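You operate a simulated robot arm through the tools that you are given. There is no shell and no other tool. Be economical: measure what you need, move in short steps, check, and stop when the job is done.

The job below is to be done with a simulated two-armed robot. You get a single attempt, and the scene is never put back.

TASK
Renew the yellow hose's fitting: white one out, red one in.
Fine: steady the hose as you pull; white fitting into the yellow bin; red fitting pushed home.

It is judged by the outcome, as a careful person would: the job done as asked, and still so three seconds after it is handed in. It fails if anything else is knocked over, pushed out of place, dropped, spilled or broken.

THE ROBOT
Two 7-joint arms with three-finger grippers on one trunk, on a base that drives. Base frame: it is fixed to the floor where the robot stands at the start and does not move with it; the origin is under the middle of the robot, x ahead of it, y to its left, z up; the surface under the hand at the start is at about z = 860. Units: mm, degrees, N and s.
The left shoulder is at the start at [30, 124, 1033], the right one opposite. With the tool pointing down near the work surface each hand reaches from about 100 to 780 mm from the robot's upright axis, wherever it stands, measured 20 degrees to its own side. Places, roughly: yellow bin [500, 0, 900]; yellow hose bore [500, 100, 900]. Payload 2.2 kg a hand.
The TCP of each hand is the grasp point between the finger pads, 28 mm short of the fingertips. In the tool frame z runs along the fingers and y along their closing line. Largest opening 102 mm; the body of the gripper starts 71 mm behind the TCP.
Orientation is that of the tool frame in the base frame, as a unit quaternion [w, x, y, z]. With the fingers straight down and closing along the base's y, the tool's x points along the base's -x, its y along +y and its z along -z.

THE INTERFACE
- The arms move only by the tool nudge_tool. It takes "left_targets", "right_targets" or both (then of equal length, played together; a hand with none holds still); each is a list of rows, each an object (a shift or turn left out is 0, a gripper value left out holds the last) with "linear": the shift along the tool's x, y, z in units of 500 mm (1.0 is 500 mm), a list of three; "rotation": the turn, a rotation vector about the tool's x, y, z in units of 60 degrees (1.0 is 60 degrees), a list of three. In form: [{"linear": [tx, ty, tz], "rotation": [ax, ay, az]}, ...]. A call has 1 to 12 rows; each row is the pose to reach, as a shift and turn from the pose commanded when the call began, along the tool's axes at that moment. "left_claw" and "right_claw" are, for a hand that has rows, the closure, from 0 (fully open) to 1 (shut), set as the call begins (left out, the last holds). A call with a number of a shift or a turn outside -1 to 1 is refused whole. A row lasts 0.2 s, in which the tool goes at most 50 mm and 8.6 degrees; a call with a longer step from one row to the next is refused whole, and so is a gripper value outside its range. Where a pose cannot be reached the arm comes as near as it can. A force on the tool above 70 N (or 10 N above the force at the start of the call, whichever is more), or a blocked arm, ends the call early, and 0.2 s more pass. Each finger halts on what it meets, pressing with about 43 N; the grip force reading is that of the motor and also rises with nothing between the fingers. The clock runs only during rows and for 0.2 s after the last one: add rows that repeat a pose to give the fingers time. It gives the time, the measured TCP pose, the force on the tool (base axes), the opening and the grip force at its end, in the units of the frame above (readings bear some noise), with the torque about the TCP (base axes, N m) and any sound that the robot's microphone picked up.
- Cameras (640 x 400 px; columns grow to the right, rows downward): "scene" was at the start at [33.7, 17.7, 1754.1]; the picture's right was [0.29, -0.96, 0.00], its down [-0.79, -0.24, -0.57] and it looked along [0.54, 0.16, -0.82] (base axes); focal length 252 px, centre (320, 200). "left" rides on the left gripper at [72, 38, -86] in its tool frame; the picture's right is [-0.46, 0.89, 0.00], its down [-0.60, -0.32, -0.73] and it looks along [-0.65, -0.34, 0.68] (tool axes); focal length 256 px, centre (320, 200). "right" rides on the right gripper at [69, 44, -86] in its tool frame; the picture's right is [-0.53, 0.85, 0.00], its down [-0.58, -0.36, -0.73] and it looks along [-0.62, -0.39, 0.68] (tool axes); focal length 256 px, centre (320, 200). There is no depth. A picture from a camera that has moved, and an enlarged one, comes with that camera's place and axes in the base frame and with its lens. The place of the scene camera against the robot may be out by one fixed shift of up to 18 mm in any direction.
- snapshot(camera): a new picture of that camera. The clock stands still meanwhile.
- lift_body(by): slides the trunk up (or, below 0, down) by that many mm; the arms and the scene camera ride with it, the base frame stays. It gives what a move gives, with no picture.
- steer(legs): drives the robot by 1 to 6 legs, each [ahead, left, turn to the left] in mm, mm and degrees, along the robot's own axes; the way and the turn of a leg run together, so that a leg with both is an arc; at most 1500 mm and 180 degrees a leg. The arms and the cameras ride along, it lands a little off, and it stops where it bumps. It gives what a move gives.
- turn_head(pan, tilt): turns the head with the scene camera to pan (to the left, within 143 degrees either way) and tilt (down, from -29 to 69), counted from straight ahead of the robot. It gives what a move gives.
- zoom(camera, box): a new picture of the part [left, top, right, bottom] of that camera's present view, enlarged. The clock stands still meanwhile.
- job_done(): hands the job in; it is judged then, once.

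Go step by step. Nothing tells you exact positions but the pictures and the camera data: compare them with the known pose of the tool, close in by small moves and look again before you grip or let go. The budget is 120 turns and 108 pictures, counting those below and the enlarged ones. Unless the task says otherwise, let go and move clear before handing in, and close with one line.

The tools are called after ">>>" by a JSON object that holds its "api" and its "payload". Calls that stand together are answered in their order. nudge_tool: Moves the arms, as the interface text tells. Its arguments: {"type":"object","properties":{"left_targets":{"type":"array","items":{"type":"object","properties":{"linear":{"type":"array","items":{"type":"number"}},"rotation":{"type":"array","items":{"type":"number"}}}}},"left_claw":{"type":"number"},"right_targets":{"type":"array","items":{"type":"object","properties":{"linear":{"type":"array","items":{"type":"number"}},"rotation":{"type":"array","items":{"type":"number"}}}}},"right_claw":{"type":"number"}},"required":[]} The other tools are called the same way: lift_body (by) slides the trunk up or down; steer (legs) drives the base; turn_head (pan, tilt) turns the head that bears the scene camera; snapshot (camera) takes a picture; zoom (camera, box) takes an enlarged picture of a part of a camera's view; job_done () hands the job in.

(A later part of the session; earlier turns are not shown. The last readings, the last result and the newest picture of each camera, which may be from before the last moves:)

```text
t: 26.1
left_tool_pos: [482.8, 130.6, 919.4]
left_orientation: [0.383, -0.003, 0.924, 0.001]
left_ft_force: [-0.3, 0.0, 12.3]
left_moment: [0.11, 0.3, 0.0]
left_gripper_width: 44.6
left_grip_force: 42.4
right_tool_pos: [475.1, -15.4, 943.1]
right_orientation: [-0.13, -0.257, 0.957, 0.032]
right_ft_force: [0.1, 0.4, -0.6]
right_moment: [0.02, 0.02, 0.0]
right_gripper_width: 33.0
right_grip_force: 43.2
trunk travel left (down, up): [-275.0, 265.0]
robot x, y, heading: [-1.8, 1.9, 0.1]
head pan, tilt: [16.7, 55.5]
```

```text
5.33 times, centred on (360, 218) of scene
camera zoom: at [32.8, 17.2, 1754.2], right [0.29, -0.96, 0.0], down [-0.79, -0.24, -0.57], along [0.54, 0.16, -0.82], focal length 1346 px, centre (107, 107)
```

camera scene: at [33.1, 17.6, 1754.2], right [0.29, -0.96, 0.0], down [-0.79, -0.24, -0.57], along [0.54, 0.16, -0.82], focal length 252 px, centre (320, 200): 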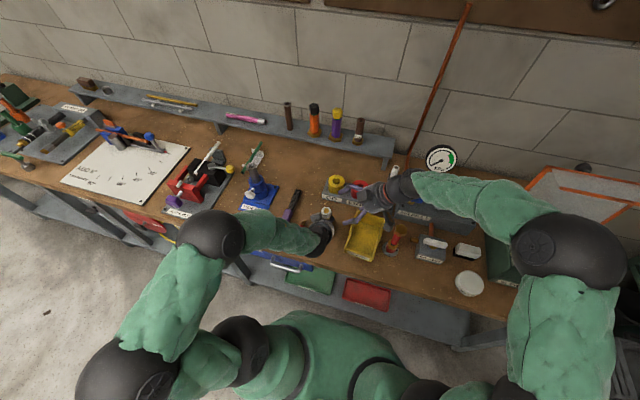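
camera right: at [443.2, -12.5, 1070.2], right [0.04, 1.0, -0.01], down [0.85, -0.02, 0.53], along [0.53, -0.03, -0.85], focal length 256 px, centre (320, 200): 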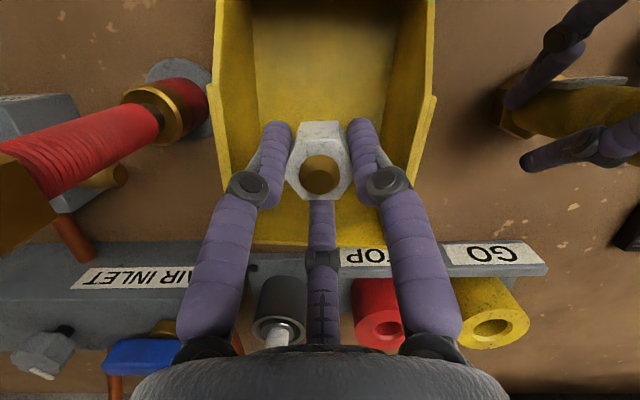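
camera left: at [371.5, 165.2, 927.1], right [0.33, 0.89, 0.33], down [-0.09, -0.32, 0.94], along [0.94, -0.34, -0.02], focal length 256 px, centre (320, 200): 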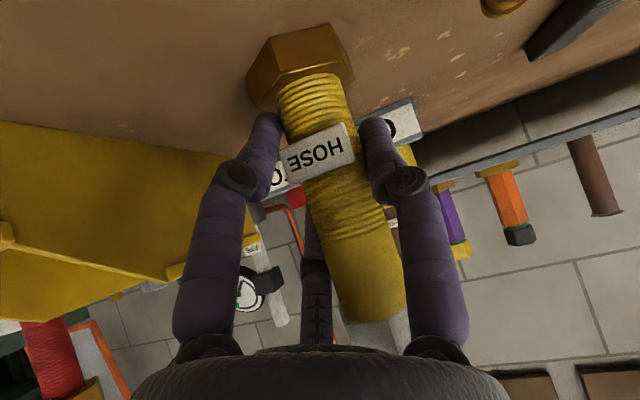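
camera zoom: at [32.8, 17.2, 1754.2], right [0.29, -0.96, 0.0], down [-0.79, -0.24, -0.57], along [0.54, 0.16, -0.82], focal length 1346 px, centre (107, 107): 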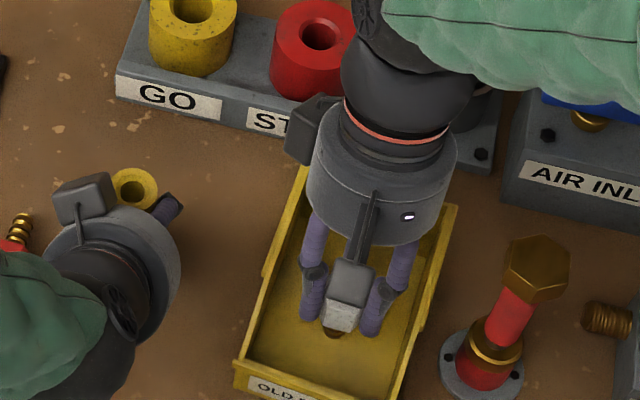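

No floor contact yet; lowering 12 mm more, then releasing gently with a partial opening.

>>> {"api": "nudge_tool", "payload": {"right_targets": [{"linear": [-0.003, -0.0015, 0.012]}, {"linear": [-0.0055, -0.003, 0.0231]}, {"linear": [-0.0055, -0.003, 0.0231]}]}}

>>> {"api": "nudge_tool", "payload": {"right_targets": [{"linear": [0, 0, 0]}, {"linear": [0, 0, 0]}, {"linear": [0, 0, 0]}], "right_claw": 0.4}}

>>> {"api": "snapshot", "payload": {"camera": "right"}}

```text
t: 26.9
left_tool_pos: [483.1, 130.4, 918.7]
left_orientation: [0.383, -0.003, 0.924, 0.001]
left_ft_force: [-0.2, 0.2, 13.6]
left_moment: [0.17, 0.28, 0.01]
left_gripper_width: 44.5
left_grip_force: 42.8
right_tool_pos: [477.3, -15.4, 929.5]
right_orientation: [-0.129, -0.257, 0.957, 0.033]
right_ft_force: [-0.5, 0.1, -0.1]
right_moment: [0.02, 0.01, 0.02]
right_gripper_width: 33.1
right_grip_force: 42.7
trunk travel left (down, up): [-275.0, 265.0]
robot x, y, heading: [0.8, -0.5, -0.1]
head pan, tilt: [16.7, 55.5]
```

```text
t: 27.7
left_tool_pos: [482.6, 129.7, 918.2]
left_orientation: [0.382, -0.003, 0.924, 0.0]
left_ft_force: [-0.6, 1.2, 12.8]
left_moment: [0.13, 0.26, 0.01]
left_gripper_width: 44.8
left_grip_force: 42.8
right_tool_pos: [476.0, -15.5, 930.1]
right_orientation: [-0.128, -0.258, 0.957, 0.034]
right_ft_force: [0.1, -0.2, -0.8]
right_moment: [0.01, -0.04, 0.0]
right_gripper_width: 61.2
right_grip_force: 0.1
trunk travel left (down, up): [-275.0, 265.0]
robot x, y, heading: [0.7, -1.4, -0.1]
head pan, tilt: [16.7, 55.5]
```

```text
71 pictures are left
camera right: at [419.3, -11.7, 1034.7], right [0.04, 1.0, -0.01], down [0.85, -0.02, 0.53], along [0.53, -0.03, -0.85], focal length 256 px, centre (320, 200)
```

right: 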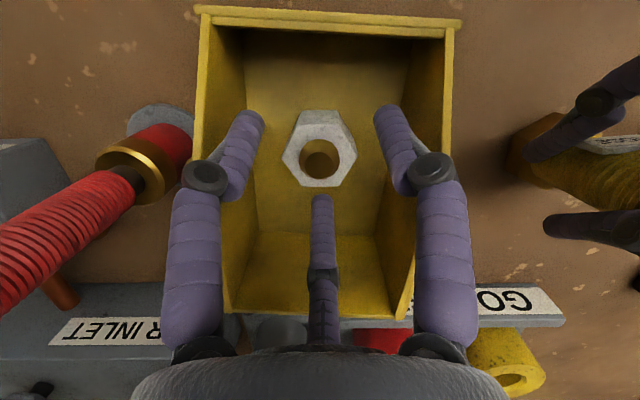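

The white fitting rests in the bin. I've learned the hands are three-fingered and close radially, so my plan for the red one is: the left lifts it by the barb from above, hands it coaxially to the right, then re-steadies the hose while the right pushes it in. First both hands withdraw: right up, left open and back.

>>> {"api": "nudge_tool", "payload": {"right_targets": [{"linear": [0.014, 0.0077, -0.058]}, {"linear": [0.028, 0.0153, -0.116]}, {"linear": [0.0415, 0.023, -0.173]}, {"linear": [0.0554, 0.0306, -0.231]}, {"linear": [0.0692, 0.0383, -0.289]}, {"linear": [0.0692, 0.0383, -0.289]}]}}

>>> {"api": "nudge_tool", "payload": {"left_targets": [{"linear": [0, 0, 0]}, {"linear": [0, 0, 0]}, {"linear": [0, 0, 0]}, {"linear": [0, 0, -0.06]}, {"linear": [0, 0, -0.13]}, {"linear": [0, 0, -0.2]}, {"linear": [0, 0, -0.27]}, {"linear": [0, 0, -0.27]}], "left_claw": 0}}

>>> {"api": "zoom", "payload": {"camera": "scene", "box": [260, 150, 420, 270]}}

>>> {"api": "snapshot", "payload": {"camera": "left"}}

```text
t: 29.1
left_tool_pos: [481.4, 129.7, 918.2]
left_orientation: [0.383, -0.003, 0.924, 0.0]
left_ft_force: [-0.8, 0.6, 14.5]
left_moment: [0.11, 0.35, 0.0]
left_gripper_width: 44.5
left_grip_force: 43.3
right_tool_pos: [476.8, -14.3, 1079.4]
right_orientation: [-0.129, -0.258, 0.957, 0.032]
right_ft_force: [0.0, 0.7, 0.8]
right_moment: [-0.03, 0.0, 0.01]
right_gripper_width: 61.0
right_grip_force: 0.0
trunk travel left (down, up): [-275.0, 265.0]
robot x, y, heading: [-1.4, 1.6, 0.1]
head pan, tilt: [16.7, 55.5]
```

```text
t: 30.9
left_tool_pos: [387.5, 127.7, 1014.1]
left_orientation: [0.381, -0.003, 0.925, 0.001]
left_ft_force: [-0.4, -0.1, -0.2]
left_moment: [-0.02, 0.01, -0.02]
left_gripper_width: 101.8
left_grip_force: 0.2
right_tool_pos: [477.2, -14.8, 1078.7]
right_orientation: [-0.129, -0.257, 0.957, 0.032]
right_ft_force: [1.0, -0.3, -1.2]
right_moment: [0.01, 0.01, -0.02]
right_gripper_width: 61.3
right_grip_force: 0.1
trunk travel left (down, up): [-275.0, 265.0]
robot x, y, heading: [-1.1, -1.4, -0.4]
head pan, tilt: [16.7, 55.5]
```

```text
3.33 times, centred on (340, 210) of scene
camera zoom: at [34.7, 17.1, 1754.1], right [0.29, -0.96, 0.0], down [-0.79, -0.24, -0.57], along [0.54, 0.16, -0.82], focal length 841 px, centre (253, 167)
```

zoom: 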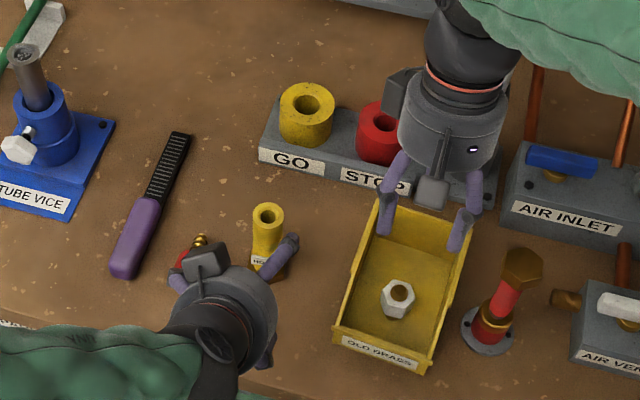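

```text
69 pictures are left
camera left: at [273.9, 163.5, 1022.6], right [0.32, 0.89, 0.33], down [-0.09, -0.32, 0.94], along [0.94, -0.33, -0.03], focal length 256 px, centre (320, 200)
```

left: 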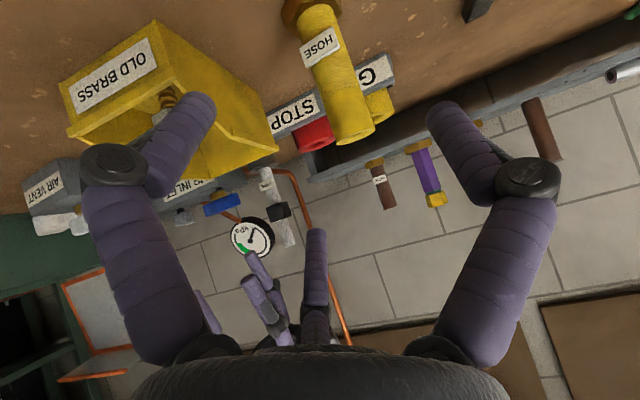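

White fitting is in the bin and the hose still stands. Now I bring the left hand upright above the red fitting.

>>> {"api": "nudge_tool", "payload": {"left_targets": [{"linear": [-0.0566, 0, -0.0566]}, {"linear": [-0.0735, 0.03, -0.04], "rotation": [0, 0.125, 0]}, {"linear": [-0.0904, 0.06, -0.023], "rotation": [0, 0.25, 0]}, {"linear": [-0.1073, 0.09, -0.006], "rotation": [0, 0.375, 0]}, {"linear": [-0.1242, 0.12, 0.011], "rotation": [0, 0.5, 0]}, {"linear": [-0.1411, 0.15, 0.028], "rotation": [0, 0.625, 0]}, {"linear": [-0.158, 0.18, 0.045], "rotation": [0, 0.75, 0]}, {"linear": [-0.158, 0.18, 0.045], "rotation": [0, 0.75, 0]}]}}

>>> {"api": "nudge_tool", "payload": {"left_targets": [{"rotation": [0, 0, -0.116]}, {"rotation": [0, 0, -0.232]}, {"rotation": [0, 0, -0.348]}, {"rotation": [0, 0, -0.463]}, {"rotation": [0, 0, -0.463]}]}}

>>> {"api": "snapshot", "payload": {"camera": "left"}}

```text
t: 32.7
left_tool_pos: [457.9, 220.5, 1052.0]
left_orientation: [-0.002, -0.004, 1.0, -0.001]
left_ft_force: [0.6, 0.2, 0.7]
left_moment: [0.02, 0.0, 0.0]
left_gripper_width: 101.8
left_grip_force: 0.1
right_tool_pos: [476.0, -14.5, 1080.7]
right_orientation: [-0.129, -0.257, 0.957, 0.033]
right_ft_force: [-0.7, -0.6, 0.3]
right_moment: [-0.01, 0.01, 0.0]
right_gripper_width: 61.4
right_grip_force: 0.0
trunk travel left (down, up): [-275.0, 265.0]
robot x, y, heading: [0.7, 0.1, -0.2]
head pan, tilt: [16.7, 55.5]
```

```text
t: 33.9
left_tool_pos: [459.2, 220.3, 1052.3]
left_orientation: [-0.001, -0.243, 0.97, 0.0]
left_ft_force: [0.2, -0.1, -0.5]
left_moment: [0.01, -0.02, 0.01]
left_gripper_width: 102.0
left_grip_force: 0.0
right_tool_pos: [477.2, -14.5, 1079.6]
right_orientation: [-0.13, -0.257, 0.957, 0.032]
right_ft_force: [0.2, 0.3, -1.1]
right_moment: [-0.03, -0.02, -0.02]
right_gripper_width: 61.3
right_grip_force: 0.0
trunk travel left (down, up): [-275.0, 265.0]
robot x, y, heading: [-0.1, 3.7, -0.4]
head pan, tilt: [16.7, 55.5]
```

```text
68 pictures are left
camera left: at [376.9, 217.9, 1137.9], right [-0.01, 1.0, 0.0], down [0.68, 0.01, 0.73], along [0.73, 0.01, -0.68], focal length 256 px, centre (320, 200)
```

left: 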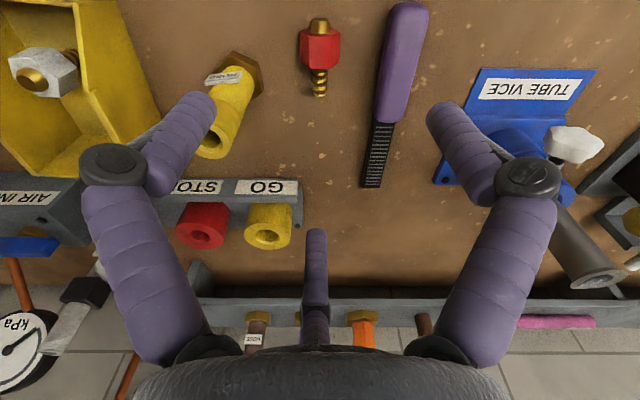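

The left view gives the red fitting clearly: y≈220, spanning x≈430–497 with its barb at x≈468–497. I'll lower the left hand, half open, over the barb and stop 28 mm above for a check.

>>> {"api": "nudge_tool", "payload": {"left_targets": [{"linear": [-0.0175, -0.01, 0.05]}, {"linear": [-0.035, -0.02, 0.12]}, {"linear": [-0.0523, -0.0295, 0.19]}, {"linear": [-0.0523, -0.0295, 0.264]}, {"linear": [-0.0523, -0.0295, 0.264]}], "left_claw": 0.4}}

>>> {"api": "snapshot", "payload": {"camera": "left"}}

>>> {"api": "zoom", "payload": {"camera": "scene", "box": [260, 180, 340, 240]}}

```text
t: 35.1
left_tool_pos: [490.0, 218.0, 921.1]
left_orientation: [-0.001, -0.243, 0.97, 0.0]
left_ft_force: [0.3, 0.7, -0.1]
left_moment: [0.02, 0.02, 0.0]
left_gripper_width: 61.4
left_grip_force: 0.0
right_tool_pos: [476.6, -15.7, 1080.4]
right_orientation: [-0.129, -0.257, 0.957, 0.032]
right_ft_force: [0.3, 0.6, -1.2]
right_moment: [0.0, -0.01, -0.03]
right_gripper_width: 61.3
right_grip_force: 0.1
trunk travel left (down, up): [-275.0, 265.0]
robot x, y, heading: [-1.4, -2.1, 0.1]
head pan, tilt: [16.7, 55.5]
```

```text
67 pictures are left
camera left: at [408.4, 216.5, 1005.7], right [-0.01, 1.0, 0.0], down [0.68, 0.01, 0.73], along [0.73, 0.01, -0.68], focal length 256 px, centre (320, 200)
```

left: 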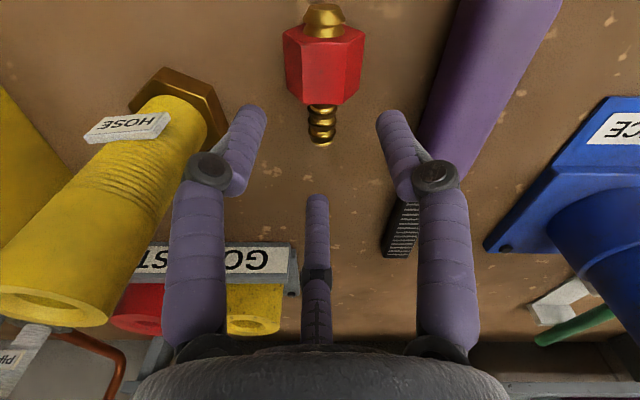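

```text
6.67 times, centred on (300, 210) of scene
camera zoom: at [33.5, 17.2, 1754.2], right [0.29, -0.96, 0.0], down [-0.79, -0.24, -0.57], along [0.54, 0.16, -0.82], focal length 1682 px, centre (453, 133)
```

zoom: 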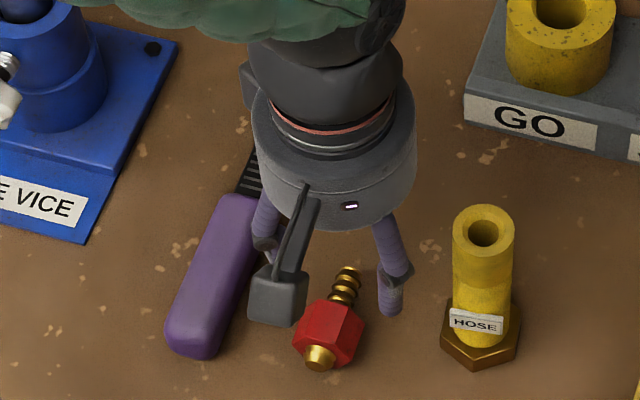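

Aligned over the barb (y≈218, barb x≈472–497). I'll go down to tip clearance above the bench and close on the barb.

>>> {"api": "nudge_tool", "payload": {"left_targets": [{"linear": [-0.0035, -0.0019, 0.03]}, {"linear": [-0.0035, -0.0019, 0.057]}, {"linear": [-0.0035, -0.0019, 0.057]}]}}

>>> {"api": "nudge_tool", "payload": {"left_targets": [{"linear": [0, 0, 0]}, {"linear": [0, 0, 0]}, {"linear": [0, 0, 0]}], "left_claw": 1}}

>>> {"api": "snapshot", "payload": {"camera": "left"}}

>>> {"api": "zoom", "payload": {"camera": "scene", "box": [260, 180, 340, 240]}}

```text
t: 35.9
left_tool_pos: [489.4, 218.3, 891.9]
left_orientation: [-0.001, -0.244, 0.97, 0.0]
left_ft_force: [-0.9, -0.5, 0.4]
left_moment: [0.0, 0.03, 0.0]
left_gripper_width: 61.0
left_grip_force: 0.2
right_tool_pos: [476.3, -16.1, 1079.1]
right_orientation: [-0.129, -0.258, 0.957, 0.032]
right_ft_force: [0.2, 0.1, 0.1]
right_moment: [0.01, 0.07, -0.01]
right_gripper_width: 61.3
right_grip_force: 0.0
trunk travel left (down, up): [-275.0, 265.0]
robot x, y, heading: [3.1, 1.8, -0.0]
head pan, tilt: [16.7, 55.5]
```

```text
t: 36.7
left_tool_pos: [492.4, 218.7, 891.5]
left_orientation: [-0.001, -0.244, 0.97, 0.0]
left_ft_force: [-1.0, -0.2, -0.3]
left_moment: [0.01, -0.04, -0.02]
left_gripper_width: 15.5
left_grip_force: 41.9
right_tool_pos: [478.0, -14.5, 1078.7]
right_orientation: [-0.13, -0.258, 0.957, 0.032]
right_ft_force: [0.1, -0.2, 0.1]
right_moment: [-0.02, -0.03, 0.01]
right_gripper_width: 61.1
right_grip_force: 0.0
trunk travel left (down, up): [-275.0, 265.0]
robot x, y, heading: [-7.1, 1.7, 0.3]
head pan, tilt: [16.7, 55.5]
```

```text
65 pictures are left
camera left: at [409.0, 216.7, 977.5], right [-0.01, 1.0, 0.0], down [0.68, 0.01, 0.73], along [0.73, 0.01, -0.68], focal length 256 px, centre (320, 200)
```

left: 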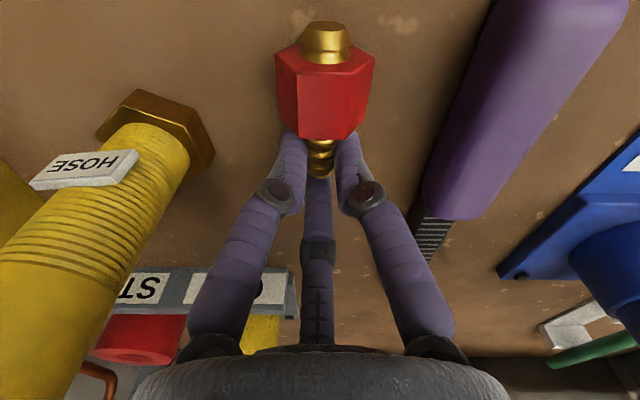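

```text
6.67 times, centred on (300, 210) of scene
camera zoom: at [33.9, 17.4, 1754.1], right [0.29, -0.96, 0.0], down [-0.79, -0.24, -0.57], along [0.54, 0.16, -0.82], focal length 1682 px, centre (453, 133)
```

zoom: 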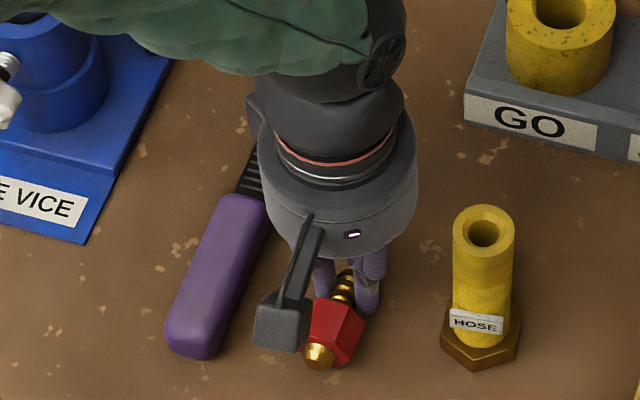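

The left fingers grip the barb (15.5 mm). I'll lift 20 mm and see whether it hangs level.

>>> {"api": "nudge_tool", "payload": {"left_targets": [{"linear": [0, 0, -0.01]}, {"linear": [0, 0, -0.02]}, {"linear": [0, 0, -0.04]}, {"linear": [0, 0, -0.04]}]}}

>>> {"api": "snapshot", "payload": {"camera": "left"}}

>>> {"api": "zoom", "payload": {"camera": "scene", "box": [260, 180, 340, 240]}}

```text
t: 37.7
left_tool_pos: [492.0, 219.5, 912.1]
left_orientation: [0.0, -0.243, 0.97, 0.0]
left_ft_force: [-0.3, -0.7, -0.4]
left_moment: [-0.01, -0.01, -0.01]
left_gripper_width: 15.5
left_grip_force: 41.4
right_tool_pos: [477.6, -14.8, 1080.1]
right_orientation: [-0.13, -0.257, 0.957, 0.033]
right_ft_force: [-0.5, -0.2, 0.3]
right_moment: [-0.02, 0.0, 0.01]
right_gripper_width: 61.1
right_grip_force: 0.0
trunk travel left (down, up): [-275.0, 265.0]
robot x, y, heading: [-1.7, 0.1, 0.1]
head pan, tilt: [16.7, 55.5]
```

```text
63 pictures are left
camera left: at [409.4, 217.5, 997.7], right [-0.01, 1.0, 0.0], down [0.68, 0.01, 0.73], along [0.73, 0.01, -0.68], focal length 256 px, centre (320, 200)
```

left: 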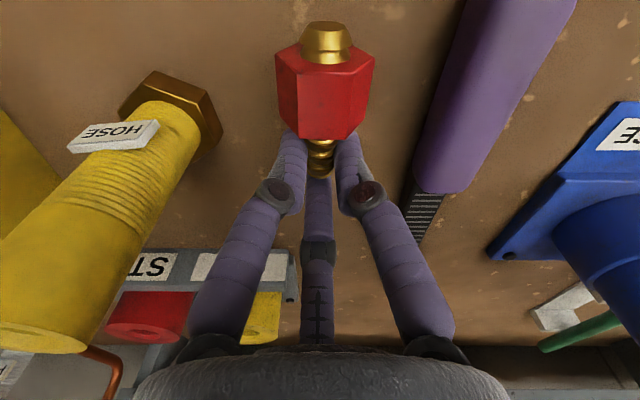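

```text
6.67 times, centred on (300, 210) of scene
camera zoom: at [34.2, 17.5, 1754.1], right [0.29, -0.96, 0.0], down [-0.79, -0.24, -0.57], along [0.54, 0.16, -0.82], focal length 1682 px, centre (453, 133)
```

zoom: 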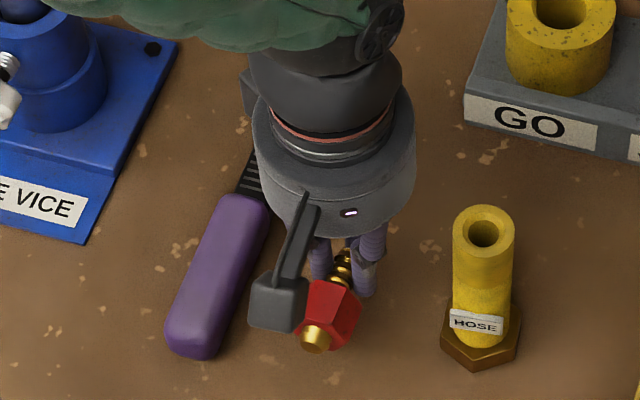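

The red fitting is held rigidly and level. I'll lift it straight up with the left hand, while the right hand starts turning toward a horizontal forward-pointing pose for the handover.

>>> {"api": "nudge_tool", "payload": {"left_targets": [{"linear": [0, 0, -0.06]}, {"linear": [0, 0, -0.12]}, {"linear": [0, 0, -0.18]}, {"linear": [0, 0, -0.24]}, {"linear": [0, 0, -0.3]}, {"linear": [0, 0, -0.36]}, {"linear": [0, 0, -0.42]}, {"linear": [0, 0, -0.42]}], "right_targets": [{"linear": [0.023, 0.0116, -0.0107], "rotation": [0.0673, -0.1057, 0]}, {"linear": [0.046, 0.0231, -0.0214], "rotation": [0.1346, -0.2114, 0]}, {"linear": [0.069, 0.0347, -0.0321], "rotation": [0.2019, -0.3171, 0]}, {"linear": [0.092, 0.0463, -0.0429], "rotation": [0.2691, -0.4229, 0]}, {"linear": [0.115, 0.0579, -0.0536], "rotation": [0.3364, -0.5286, 0]}, {"linear": [0.138, 0.0694, -0.0643], "rotation": [0.4037, -0.6343, 0]}, {"linear": [0.161, 0.081, -0.075], "rotation": [0.471, -0.74, 0]}, {"linear": [0.161, 0.081, -0.075], "rotation": [0.471, -0.74, 0]}]}}

```text
t: 39.5
left_tool_pos: [491.4, 219.0, 1122.2]
left_orientation: [-0.001, -0.243, 0.97, -0.001]
left_ft_force: [0.4, 0.3, -0.5]
left_moment: [-0.02, 0.0, -0.01]
left_gripper_width: 15.5
left_grip_force: 41.3
right_tool_pos: [399.4, -17.9, 1137.5]
right_orientation: [0.304, -0.25, 0.914, -0.102]
right_ft_force: [-0.3, -0.4, -0.6]
right_moment: [0.01, -0.01, -0.01]
right_gripper_width: 61.1
right_grip_force: 0.1
trunk travel left (down, up): [-275.0, 265.0]
robot x, y, heading: [1.3, 1.5, -0.0]
head pan, tilt: [16.7, 55.5]
```

Continuing: the right hand finishes turning forward-facing, while the left carries the fitting to [510, 70, 1160].

>>> {"api": "nudge_tool", "payload": {"left_targets": [{"linear": [0.0154, -0.04, -0.0109]}, {"linear": [0.0309, -0.08, -0.0217]}, {"linear": [0.0463, -0.12, -0.0326]}, {"linear": [0.0617, -0.16, -0.0434]}, {"linear": [0.0771, -0.2, -0.0543]}, {"linear": [0.0926, -0.24, -0.0651]}, {"linear": [0.108, -0.28, -0.076]}, {"linear": [0.108, -0.28, -0.076]}], "right_targets": [{"linear": [0.0096, 0.0046, -0.0116], "rotation": [0.0673, -0.1057, 0]}, {"linear": [0.0191, 0.0091, -0.0231], "rotation": [0.1346, -0.2114, 0]}, {"linear": [0.0287, 0.0137, -0.0347], "rotation": [0.2019, -0.3171, 0]}, {"linear": [0.0383, 0.0183, -0.0463], "rotation": [0.2691, -0.4229, 0]}, {"linear": [0.0479, 0.0229, -0.0579], "rotation": [0.3364, -0.5286, 0]}, {"linear": [0.0574, 0.0274, -0.0694], "rotation": [0.4037, -0.6343, 0]}, {"linear": [0.067, 0.032, -0.081], "rotation": [0.471, -0.74, 0]}, {"linear": [0.067, 0.032, -0.081], "rotation": [0.471, -0.74, 0]}]}}

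>>> {"api": "snapshot", "payload": {"camera": "scene"}}

>>> {"api": "snapshot", "payload": {"camera": "right"}}

>>> {"api": "snapshot", "payload": {"camera": "left"}}

```text
t: 41.3
left_tool_pos: [510.4, 71.3, 1160.9]
left_orientation: [-0.001, -0.244, 0.97, 0.0]
left_ft_force: [-0.1, -1.3, 0.0]
left_moment: [-0.05, -0.06, -0.01]
left_gripper_width: 15.7
left_grip_force: 41.3
right_tool_pos: [344.2, -22.0, 1149.5]
right_orientation: [0.674, -0.189, 0.681, -0.218]
right_ft_force: [-1.3, -0.5, 0.3]
right_moment: [-0.02, 0.01, 0.0]
right_gripper_width: 61.3
right_grip_force: 0.0
trunk travel left (down, up): [-275.0, 265.0]
robot x, y, heading: [-0.5, -2.8, 0.0]
head pan, tilt: [16.7, 55.5]
```

```text
61 pictures are left
camera scene: at [33.6, 17.6, 1754.2], right [0.29, -0.96, 0.0], down [-0.79, -0.24, -0.57], along [0.54, 0.16, -0.82], focal length 252 px, centre (320, 200)
```

scene: 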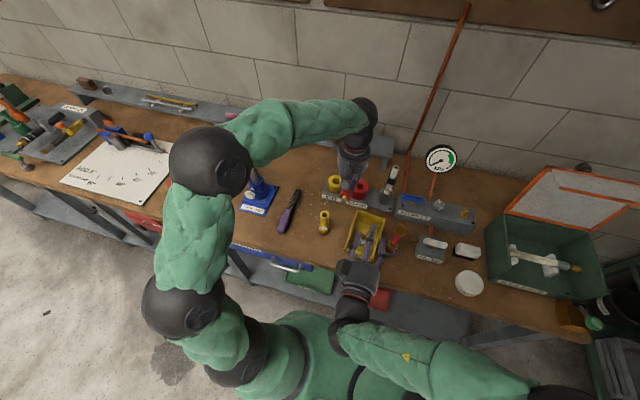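

```text
60 pictures are left
camera right: at [258.8, -20.2, 1067.3], right [0.04, 1.0, -0.02], down [-0.73, 0.04, 0.68], along [0.68, -0.01, 0.73], focal length 256 px, centre (320, 200)
```

right: 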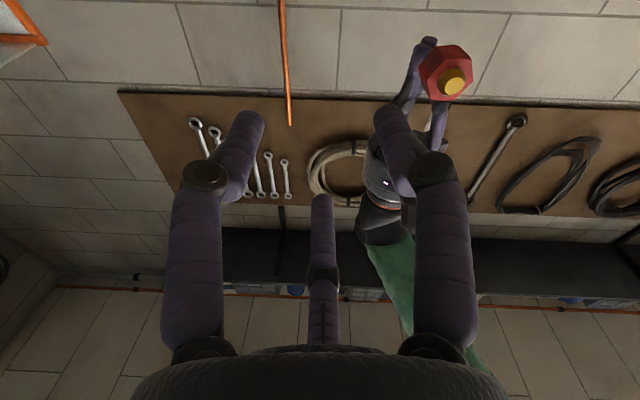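

```text
59 pictures are left
camera left: at [427.7, 68.0, 1246.1], right [-0.01, 1.0, 0.0], down [0.68, 0.01, 0.73], along [0.73, 0.01, -0.68], focal length 256 px, centre (320, 200)
```

left: 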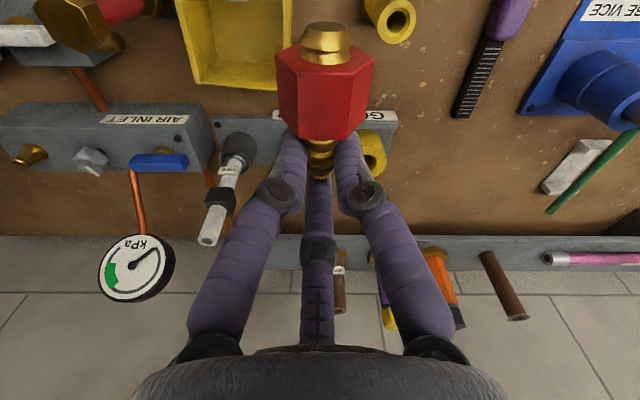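

The geometry matches: the stub faces the right hand at y≈71.5, z≈1145. I'll slide the right hand sideways into line with it, still about 100 mm short.

>>> {"api": "nudge_tool", "payload": {"right_targets": [{"linear": [-0.0324, 0.0533, -0.0026], "rotation": [-0.011, -0.007, 0]}, {"linear": [-0.0648, 0.1065, -0.0052], "rotation": [-0.022, -0.0145, 0]}, {"linear": [-0.0972, 0.1598, -0.0078], "rotation": [-0.033, -0.022, 0]}, {"linear": [-0.0972, 0.1598, -0.0078], "rotation": [-0.033, -0.022, 0]}, {"linear": [-0.0972, 0.1598, -0.0078], "rotation": [-0.033, -0.022, 0]}]}}

>>> {"api": "snapshot", "payload": {"camera": "right"}}

```text
t: 42.5
left_tool_pos: [509.1, 71.8, 1160.4]
left_orientation: [-0.001, -0.244, 0.97, 0.001]
left_ft_force: [-0.2, 0.8, 0.1]
left_moment: [0.02, 0.04, -0.01]
left_gripper_width: 15.7
left_grip_force: 41.3
right_tool_pos: [345.2, 71.9, 1144.8]
right_orientation: [0.677, -0.204, 0.677, -0.202]
right_ft_force: [-1.3, -0.4, 0.0]
right_moment: [-0.01, 0.02, -0.02]
right_gripper_width: 61.3
right_grip_force: 0.1
trunk travel left (down, up): [-275.0, 265.0]
robot x, y, heading: [1.8, -4.3, 0.0]
head pan, tilt: [16.7, 55.5]
```

```text
58 pictures are left
camera right: at [258.4, 69.9, 1063.7], right [0.0, 1.0, -0.02], down [-0.73, 0.01, 0.68], along [0.68, 0.02, 0.73], focal length 256 px, centre (320, 200)
```

right: 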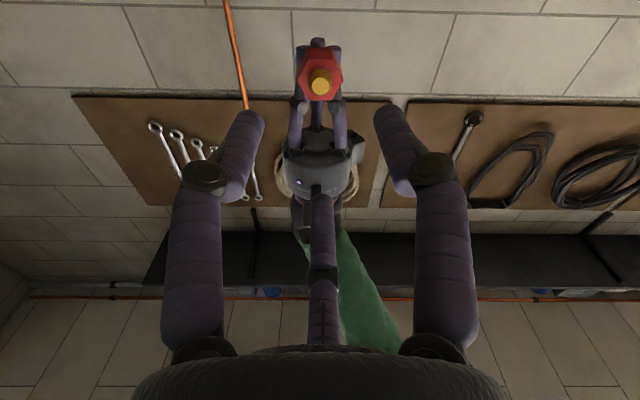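

The stub is dead ahead of the right hand. Advancing 85 mm and checking.

>>> {"api": "nudge_tool", "payload": {"right_targets": [{"linear": [0, 0, 0.06]}, {"linear": [0, 0, 0.12]}, {"linear": [0, 0, 0.17]}, {"linear": [0, 0, 0.17]}]}}

>>> {"api": "snapshot", "payload": {"camera": "right"}}

>>> {"api": "snapshot", "payload": {"camera": "left"}}

```text
t: 43.5
left_tool_pos: [509.4, 70.5, 1160.5]
left_orientation: [-0.001, -0.244, 0.97, 0.0]
left_ft_force: [0.9, -0.5, -1.1]
left_moment: [-0.02, 0.02, 0.01]
left_gripper_width: 15.7
left_grip_force: 41.5
right_tool_pos: [429.3, 71.9, 1148.2]
right_orientation: [0.678, -0.205, 0.677, -0.201]
right_ft_force: [0.0, -0.4, 0.6]
right_moment: [0.0, 0.02, 0.02]
right_gripper_width: 61.2
right_grip_force: 0.1
trunk travel left (down, up): [-275.0, 265.0]
robot x, y, heading: [5.0, -2.3, -0.1]
head pan, tilt: [16.7, 55.5]
```

```text
57 pictures are left
camera right: at [342.0, 70.0, 1065.5], right [0.0, 1.0, -0.02], down [-0.73, 0.01, 0.68], along [0.68, 0.02, 0.73], focal length 256 px, centre (320, 200)
```

right: 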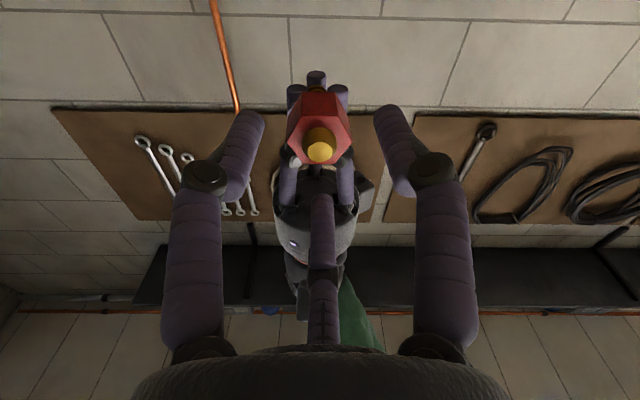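

```text
56 pictures are left
camera left: at [427.4, 67.9, 1246.0], right [-0.01, 1.0, 0.0], down [0.68, 0.01, 0.73], along [0.73, 0.01, -0.68], focal length 256 px, centre (320, 200)
```

left: 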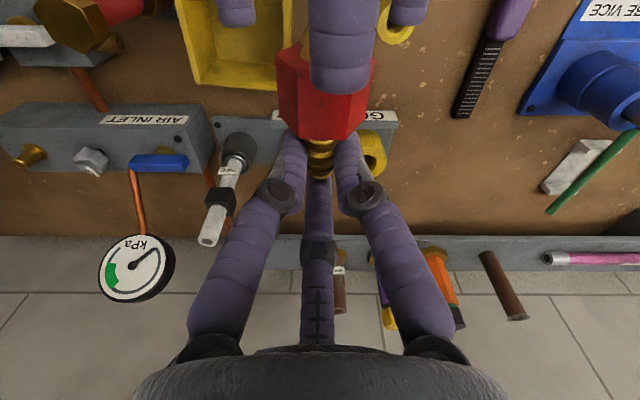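

Well centred. Advancing 27 mm so the fingertips cover the hex, then closing the right hand.

>>> {"api": "nudge_tool", "payload": {"right_targets": [{"linear": [0, 0, 0.027]}, {"linear": [0, 0, 0.054]}, {"linear": [0, 0, 0.054]}]}}

>>> {"api": "snapshot", "payload": {"camera": "left"}}

>>> {"api": "snapshot", "payload": {"camera": "right"}}

```text
t: 44.3
left_tool_pos: [510.3, 70.4, 1161.7]
left_orientation: [-0.001, -0.243, 0.97, 0.0]
left_ft_force: [-0.8, 0.8, -1.2]
left_moment: [-0.02, -0.04, -0.01]
left_gripper_width: 15.7
left_grip_force: 41.5
right_tool_pos: [456.6, 71.5, 1145.5]
right_orientation: [0.678, -0.204, 0.677, -0.202]
right_ft_force: [0.2, -0.3, 1.1]
right_moment: [-0.02, 0.02, 0.0]
right_gripper_width: 61.4
right_grip_force: 0.0
trunk travel left (down, up): [-275.0, 265.0]
robot x, y, heading: [3.8, -1.8, 0.1]
head pan, tilt: [16.7, 55.5]
```

```text
55 pictures are left
camera left: at [427.6, 68.0, 1245.9], right [-0.01, 1.0, 0.0], down [0.68, 0.01, 0.73], along [0.73, 0.01, -0.68], focal length 256 px, centre (320, 200)
```

left: 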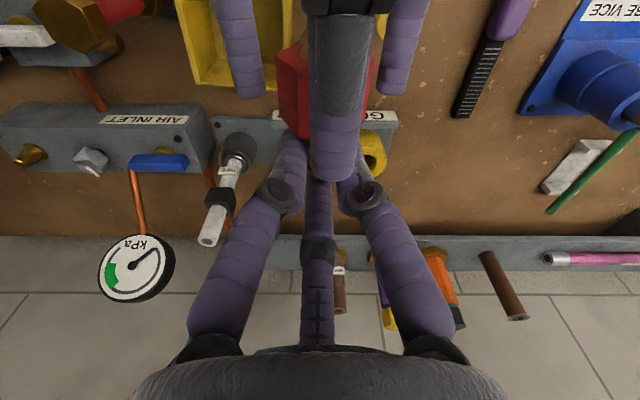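

```text
54 pictures are left
camera right: at [369.8, 69.8, 1064.4], right [0.0, 1.0, -0.02], down [-0.73, 0.01, 0.68], along [0.68, 0.02, 0.73], focal length 256 px, centre (320, 200)
```

right: 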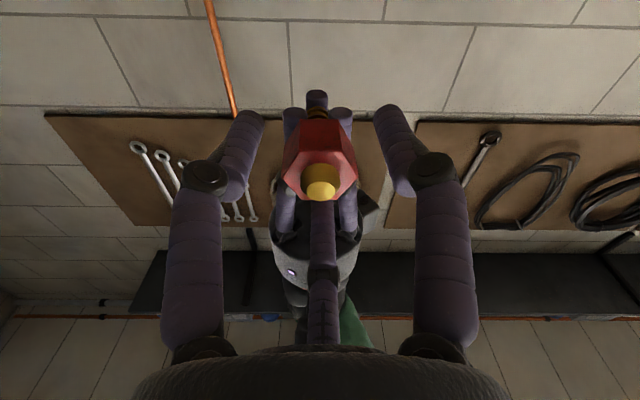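

Positions look right. Closing the right hand on the red hex.

>>> {"api": "nudge_tool", "payload": {"right_targets": [{"linear": [0, 0, 0]}, {"linear": [0, 0, 0]}, {"linear": [0, 0, 0]}], "right_claw": 1}}

>>> {"api": "snapshot", "payload": {"camera": "left"}}

>>> {"api": "snapshot", "payload": {"camera": "right"}}

```text
t: 45.1
left_tool_pos: [510.2, 71.4, 1161.4]
left_orientation: [-0.001, -0.243, 0.97, 0.0]
left_ft_force: [-0.7, 5.2, 4.1]
left_moment: [0.09, 0.04, -0.02]
left_gripper_width: 15.4
left_grip_force: 41.1
right_tool_pos: [456.1, 71.2, 1144.3]
right_orientation: [0.677, -0.204, 0.678, -0.202]
right_ft_force: [0.3, -4.6, -3.6]
right_moment: [0.02, 0.17, -0.24]
right_gripper_width: 31.0
right_grip_force: 43.2
trunk travel left (down, up): [-275.0, 265.0]
robot x, y, heading: [2.4, -0.3, -0.1]
head pan, tilt: [16.7, 55.5]
```

```text
53 pictures are left
camera left: at [427.9, 68.2, 1246.1], right [-0.01, 1.0, 0.0], down [0.68, 0.01, 0.73], along [0.73, 0.01, -0.68], focal length 256 px, centre (320, 200)
```

left: 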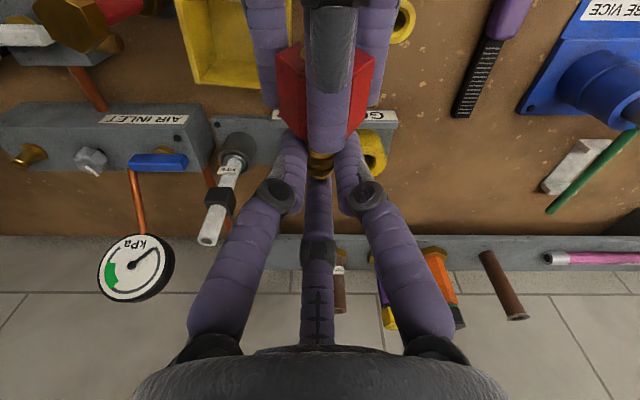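

```text
52 pictures are left
camera right: at [369.6, 69.5, 1063.8], right [0.0, 1.0, -0.02], down [-0.73, 0.01, 0.68], along [0.68, 0.02, 0.73], focal length 256 px, centre (320, 200)
```

right: 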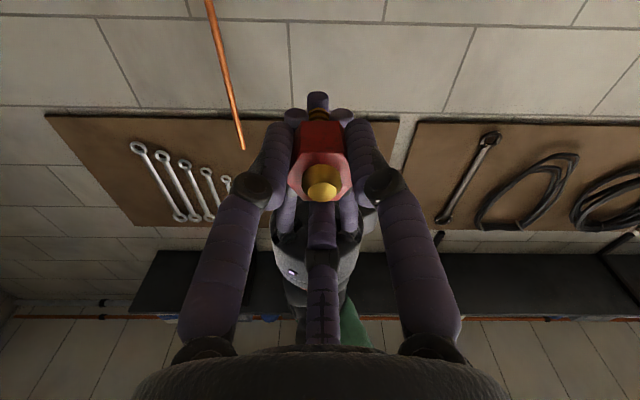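

Both hands hold it with little strain. The left now opens slightly and rises straight up off the barb.

>>> {"api": "nudge_tool", "payload": {"left_targets": [{"linear": [0, 0, 0]}, {"linear": [0, 0, 0]}, {"linear": [0, 0, -0.03]}, {"linear": [0, 0, -0.08]}, {"linear": [0, 0, -0.16]}, {"linear": [0, 0, -0.24]}, {"linear": [0, 0, -0.24]}], "left_claw": 0.65}}

>>> {"api": "snapshot", "payload": {"camera": "right"}}

>>> {"api": "snapshot", "payload": {"camera": "left"}}

```text
t: 46.7
left_tool_pos: [507.9, 71.6, 1280.2]
left_orientation: [-0.001, -0.242, 0.97, 0.0]
left_ft_force: [-0.4, -0.9, 0.2]
left_moment: [0.03, 0.01, 0.03]
left_gripper_width: 35.9
left_grip_force: 0.1
right_tool_pos: [456.5, 72.1, 1145.5]
right_orientation: [0.677, -0.204, 0.677, -0.203]
right_ft_force: [-0.3, -0.4, -1.2]
right_moment: [0.01, 0.03, 0.0]
right_gripper_width: 30.3
right_grip_force: 43.1
trunk travel left (down, up): [-275.0, 265.0]
robot x, y, heading: [-2.1, -2.1, -0.4]
head pan, tilt: [16.7, 55.5]
```

```text
51 pictures are left
camera right: at [369.9, 69.9, 1064.2], right [0.0, 1.0, -0.02], down [-0.73, 0.01, 0.68], along [0.68, 0.02, 0.73], focal length 256 px, centre (320, 200)
```

right: 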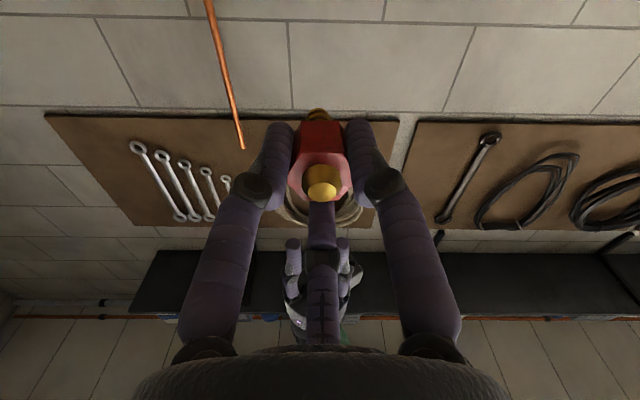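

```text
50 pictures are left
camera left: at [426.0, 69.5, 1365.4], right [-0.01, 1.0, 0.0], down [0.68, 0.01, 0.73], along [0.73, 0.01, -0.68], focal length 256 px, centre (320, 200)
```

left: 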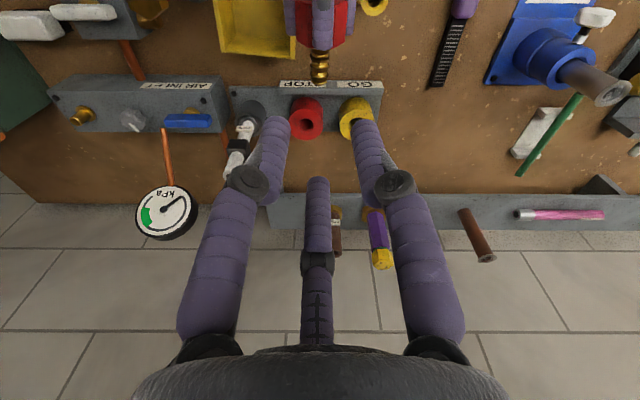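

The right hand alone now holds the red fitting coaxially, barb forward. Next the left swings away to the left, and the right rises and begins turning the barb downward.

>>> {"api": "nudge_tool", "payload": {"left_targets": [{"linear": [-0.025, 0.0465, 0], "rotation": [0, 0, 0.077]}, {"linear": [-0.05, 0.093, 0], "rotation": [0, 0, 0.154]}, {"linear": [-0.0745, 0.1395, 0], "rotation": [0, 0, 0.231]}, {"linear": [-0.099, 0.186, 0], "rotation": [0, 0, 0.308]}, {"linear": [-0.124, 0.2325, 0], "rotation": [0, 0, 0.385]}, {"linear": [-0.149, 0.279, 0], "rotation": [0, 0, 0.463]}, {"linear": [-0.149, 0.279, 0], "rotation": [0, 0, 0.463]}, {"linear": [-0.149, 0.279, 0], "rotation": [0, 0, 0.463]}, {"linear": [-0.149, 0.279, 0], "rotation": [0, 0, 0.463]}, {"linear": [-0.149, 0.279, 0], "rotation": [0, 0, 0.463]}], "right_targets": [{"linear": [0, 0, 0]}, {"linear": [0, 0, 0]}, {"linear": [0, 0, 0]}, {"linear": [-0.0223, -0.0387, -0.0067], "rotation": [-0.0672, 0.1053, 0]}, {"linear": [-0.0447, -0.0773, -0.0133], "rotation": [-0.1343, 0.2107, 0]}, {"linear": [-0.067, -0.116, -0.02], "rotation": [-0.2015, 0.316, 0]}, {"linear": [-0.0893, -0.1547, -0.0267], "rotation": [-0.2687, 0.4213, 0]}, {"linear": [-0.1117, -0.1933, -0.0333], "rotation": [-0.3358, 0.5267, 0]}, {"linear": [-0.134, -0.232, -0.04], "rotation": [-0.403, 0.632, 0]}, {"linear": [-0.134, -0.232, -0.04], "rotation": [-0.403, 0.632, 0]}]}}

```text
t: 48.9
left_tool_pos: [509.6, 229.4, 1279.4]
left_orientation: [0.0, -0.004, 1.0, -0.001]
left_ft_force: [-0.5, 0.4, 0.0]
left_moment: [0.03, 0.01, -0.02]
left_gripper_width: 35.8
left_grip_force: 0.1
right_tool_pos: [437.4, 13.5, 1264.4]
right_orientation: [0.365, -0.263, 0.886, -0.113]
right_ft_force: [0.6, 0.5, -0.3]
right_moment: [-0.03, 0.01, 0.01]
right_gripper_width: 30.6
right_grip_force: 43.0
trunk travel left (down, up): [-275.0, 265.0]
robot x, y, heading: [-2.2, -2.3, -0.5]
head pan, tilt: [16.7, 55.5]
```

Good. The right finishes turning the barb straight down, and the left returns in front of the hose, tilted 45° as before.

>>> {"api": "nudge_tool", "payload": {"left_targets": [{"linear": [0.0302, -0.0245, 0.067], "rotation": [0, -0.094, 0]}, {"linear": [0.0605, -0.049, 0.134], "rotation": [0, -0.1875, 0]}, {"linear": [0.0907, -0.0735, 0.201], "rotation": [0, -0.281, 0]}, {"linear": [0.121, -0.098, 0.268], "rotation": [0, -0.375, 0]}, {"linear": [0.1512, -0.1225, 0.335], "rotation": [0, -0.469, 0]}, {"linear": [0.1815, -0.147, 0.402], "rotation": [0, -0.5625, 0]}, {"linear": [0.2117, -0.1715, 0.469], "rotation": [0, -0.656, 0]}, {"linear": [0.242, -0.196, 0.536], "rotation": [0, -0.75, 0]}, {"linear": [0.242, -0.196, 0.536], "rotation": [0, -0.75, 0]}], "left_claw": 0, "right_targets": [{"linear": [-0.0007, -0.0183, 0.0108], "rotation": [-0.0504, 0.079, 0]}, {"linear": [-0.0014, -0.0365, 0.0215], "rotation": [-0.1008, 0.158, 0]}, {"linear": [-0.0021, -0.0548, 0.0323], "rotation": [-0.1511, 0.237, 0]}, {"linear": [-0.0028, -0.073, 0.043], "rotation": [-0.2015, 0.316, 0]}, {"linear": [-0.0035, -0.0913, 0.0538], "rotation": [-0.2519, 0.395, 0]}, {"linear": [-0.0042, -0.1095, 0.0645], "rotation": [-0.3023, 0.474, 0]}, {"linear": [-0.0049, -0.1278, 0.0753], "rotation": [-0.3526, 0.553, 0]}, {"linear": [-0.0056, -0.146, 0.086], "rotation": [-0.403, 0.632, 0]}, {"linear": [-0.0056, -0.146, 0.086], "rotation": [-0.403, 0.632, 0]}]}}

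>>> {"api": "snapshot", "payload": {"camera": "left"}}

>>> {"api": "snapshot", "payload": {"camera": "right"}}

```text
t: 50.9
left_tool_pos: [389.5, 129.5, 1013.7]
left_orientation: [0.382, -0.004, 0.924, 0.001]
left_ft_force: [0.2, 0.9, 0.8]
left_moment: [-0.04, -0.01, -0.05]
left_gripper_width: 102.2
left_grip_force: 0.2
right_tool_pos: [497.3, -47.6, 1265.7]
right_orientation: [-0.003, -0.281, 0.96, -0.008]
right_ft_force: [0.3, -0.4, -1.4]
right_moment: [0.04, 0.0, -0.04]
right_gripper_width: 30.5
right_grip_force: 42.8
trunk travel left (down, up): [-275.0, 265.0]
robot x, y, heading: [-0.4, 2.3, 0.0]
head pan, tilt: [16.7, 55.5]
```

```text
49 pictures are left
camera left: at [275.9, 165.0, 1022.6], right [0.32, 0.89, 0.33], down [-0.09, -0.32, 0.94], along [0.94, -0.33, -0.03], focal length 256 px, centre (320, 200)
```

left: 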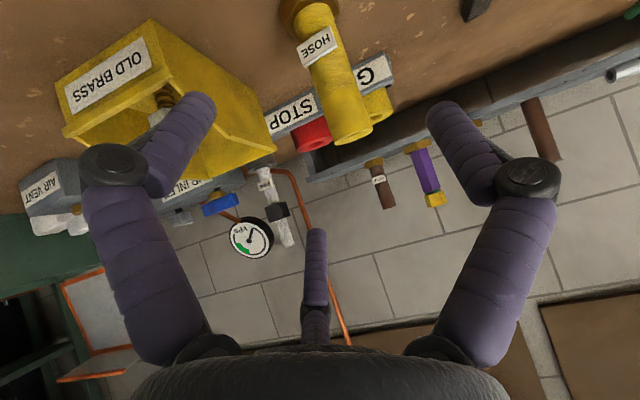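

```text
48 pictures are left
camera right: at [414.9, -47.4, 1352.6], right [-0.01, 1.0, -0.01], down [0.68, 0.01, 0.73], along [0.73, -0.01, -0.68], focal length 256 px, centre (320, 200)
```

right: 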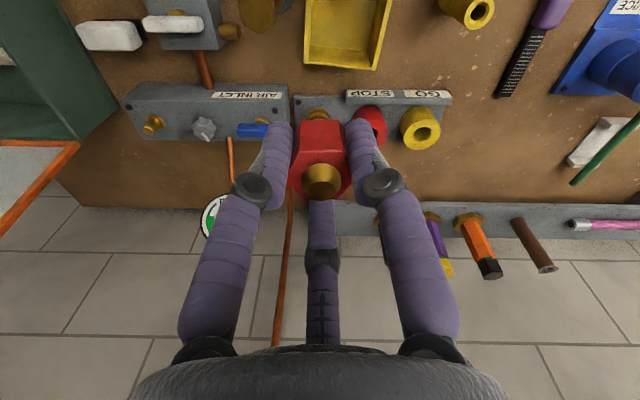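

The hose has shifted about 10 mm from its start during the earlier gripping, and now stands near [492, 136]. I'll return the left hand to exactly its former grip pose, while the right hand begins yawing so that its camera clears the left arm.

>>> {"api": "nudge_tool", "payload": {"left_targets": [{"linear": [0.0034, 0.0014, 0.05]}, {"linear": [0.0034, 0.0014, 0.1]}, {"linear": [0.0034, 0.0014, 0.15]}, {"linear": [0.0034, 0.0014, 0.19]}, {"linear": [0.0034, 0.0014, 0.22]}, {"linear": [0.0034, 0.0014, 0.245]}, {"linear": [0.0034, 0.0014, 0.2664]}, {"linear": [0.0034, 0.0014, 0.2664]}, {"linear": [0.0034, 0.0014, 0.2664]}], "right_targets": [{"rotation": [0, 0, 0.125]}, {"rotation": [0, 0, 0.25]}, {"rotation": [0, 0, 0.375]}, {"rotation": [0, 0, 0.5]}, {"rotation": [0, 0, 0.625]}, {"rotation": [0, 0, 0.75]}, {"rotation": [0, 0, 0.875]}, {"rotation": [0, 0, 1.0]}, {"rotation": [0, 0, 1.0]}]}}

>>> {"api": "snapshot", "payload": {"camera": "left"}}

```text
t: 52.9
left_tool_pos: [480.0, 131.1, 916.7]
left_orientation: [0.382, -0.003, 0.924, 0.001]
left_ft_force: [0.8, -0.8, -0.2]
left_moment: [0.03, 0.03, 0.04]
left_gripper_width: 102.3
left_grip_force: 0.0
right_tool_pos: [498.8, -47.7, 1265.4]
right_orientation: [0.001, 0.237, 0.972, -0.007]
right_ft_force: [0.5, -0.1, 0.7]
right_moment: [0.01, -0.01, 0.0]
right_gripper_width: 30.5
right_grip_force: 43.0
trunk travel left (down, up): [-275.0, 265.0]
robot x, y, heading: [-1.5, -1.3, -0.1]
head pan, tilt: [16.7, 55.5]
```

```text
47 pictures are left
camera left: at [368.0, 166.4, 926.3], right [0.32, 0.89, 0.33], down [-0.09, -0.32, 0.94], along [0.94, -0.33, -0.03], focal length 256 px, centre (320, 200)
```

left: 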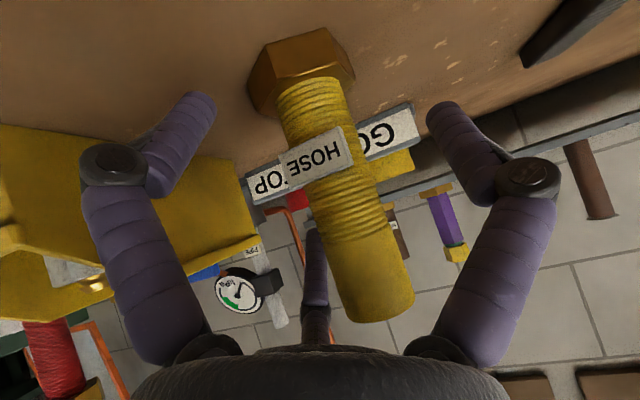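

The view matches the former grip. Closing the left hand on the hose while the right completes its yaw.

>>> {"api": "nudge_tool", "payload": {"left_targets": [{"linear": [0, 0, 0]}, {"linear": [0, 0, 0]}, {"linear": [0, 0, 0]}, {"linear": [0, 0, 0]}, {"linear": [0, 0, 0]}, {"linear": [0, 0, 0]}, {"linear": [0, 0, 0]}, {"linear": [0, 0, 0]}, {"linear": [0, 0, 0]}], "left_claw": 1, "right_targets": [{"rotation": [0, 0, 0.125]}, {"rotation": [0, 0, 0.25]}, {"rotation": [0, 0, 0.375]}, {"rotation": [0, 0, 0.5]}, {"rotation": [0, 0, 0.625]}, {"rotation": [0, 0, 0.75]}, {"rotation": [0, 0, 0.875]}, {"rotation": [0, 0, 1.0]}, {"rotation": [0, 0, 1.0]}]}}

>>> {"api": "snapshot", "payload": {"camera": "left"}}

>>> {"api": "snapshot", "payload": {"camera": "right"}}

>>> {"api": "zoom", "payload": {"camera": "scene", "box": [280, 130, 440, 250]}}

```text
t: 54.9
left_tool_pos: [481.2, 131.5, 918.4]
left_orientation: [0.383, -0.004, 0.924, 0.0]
left_ft_force: [1.1, 9.6, 16.2]
left_moment: [1.07, -0.25, 0.04]
left_gripper_width: 45.1
left_grip_force: 42.9
right_tool_pos: [496.9, -46.7, 1265.6]
right_orientation: [0.006, 0.691, 0.722, -0.005]
right_ft_force: [-0.1, 0.3, -1.2]
right_moment: [0.01, 0.02, -0.01]
right_gripper_width: 30.5
right_grip_force: 42.5
trunk travel left (down, up): [-275.0, 265.0]
robot x, y, heading: [-5.1, 1.1, 0.0]
head pan, tilt: [16.7, 55.5]
```

```text
46 pictures are left
camera left: at [368.3, 167.2, 927.5], right [0.32, 0.89, 0.33], down [-0.09, -0.32, 0.94], along [0.94, -0.33, -0.02], focal length 256 px, centre (320, 200)
```

left: 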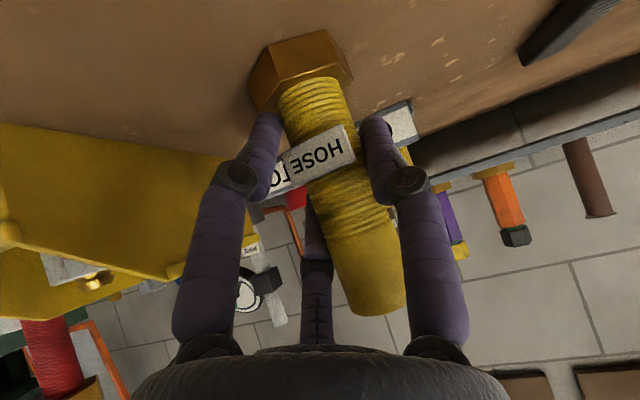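

```text
45 pictures are left
camera right: at [536.3, 24.1, 1351.2], right [0.87, -0.5, 0.01], down [-0.34, -0.58, 0.74], along [-0.36, -0.65, -0.67], focal length 256 px, centre (320, 200)
```

right: 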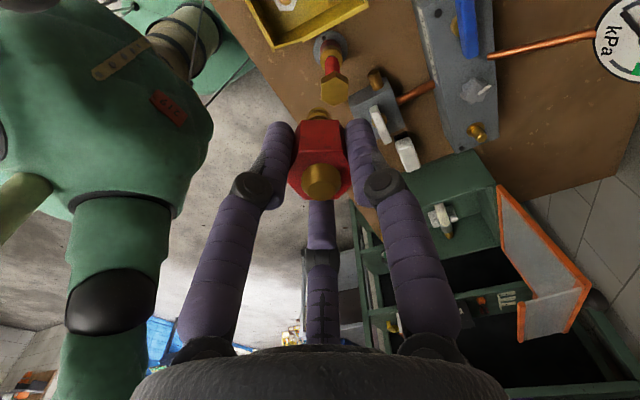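

```text
3.33 times, centred on (360, 190) of scene
camera zoom: at [32.7, 18.2, 1754.2], right [0.29, -0.96, 0.0], down [-0.79, -0.24, -0.57], along [0.54, 0.16, -0.82], focal length 841 px, centre (187, 233)
```

zoom: 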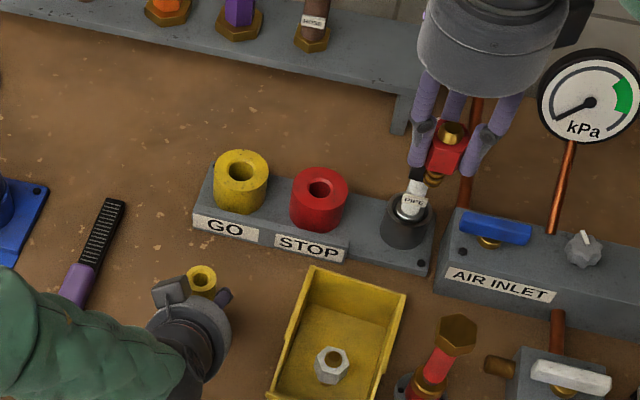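

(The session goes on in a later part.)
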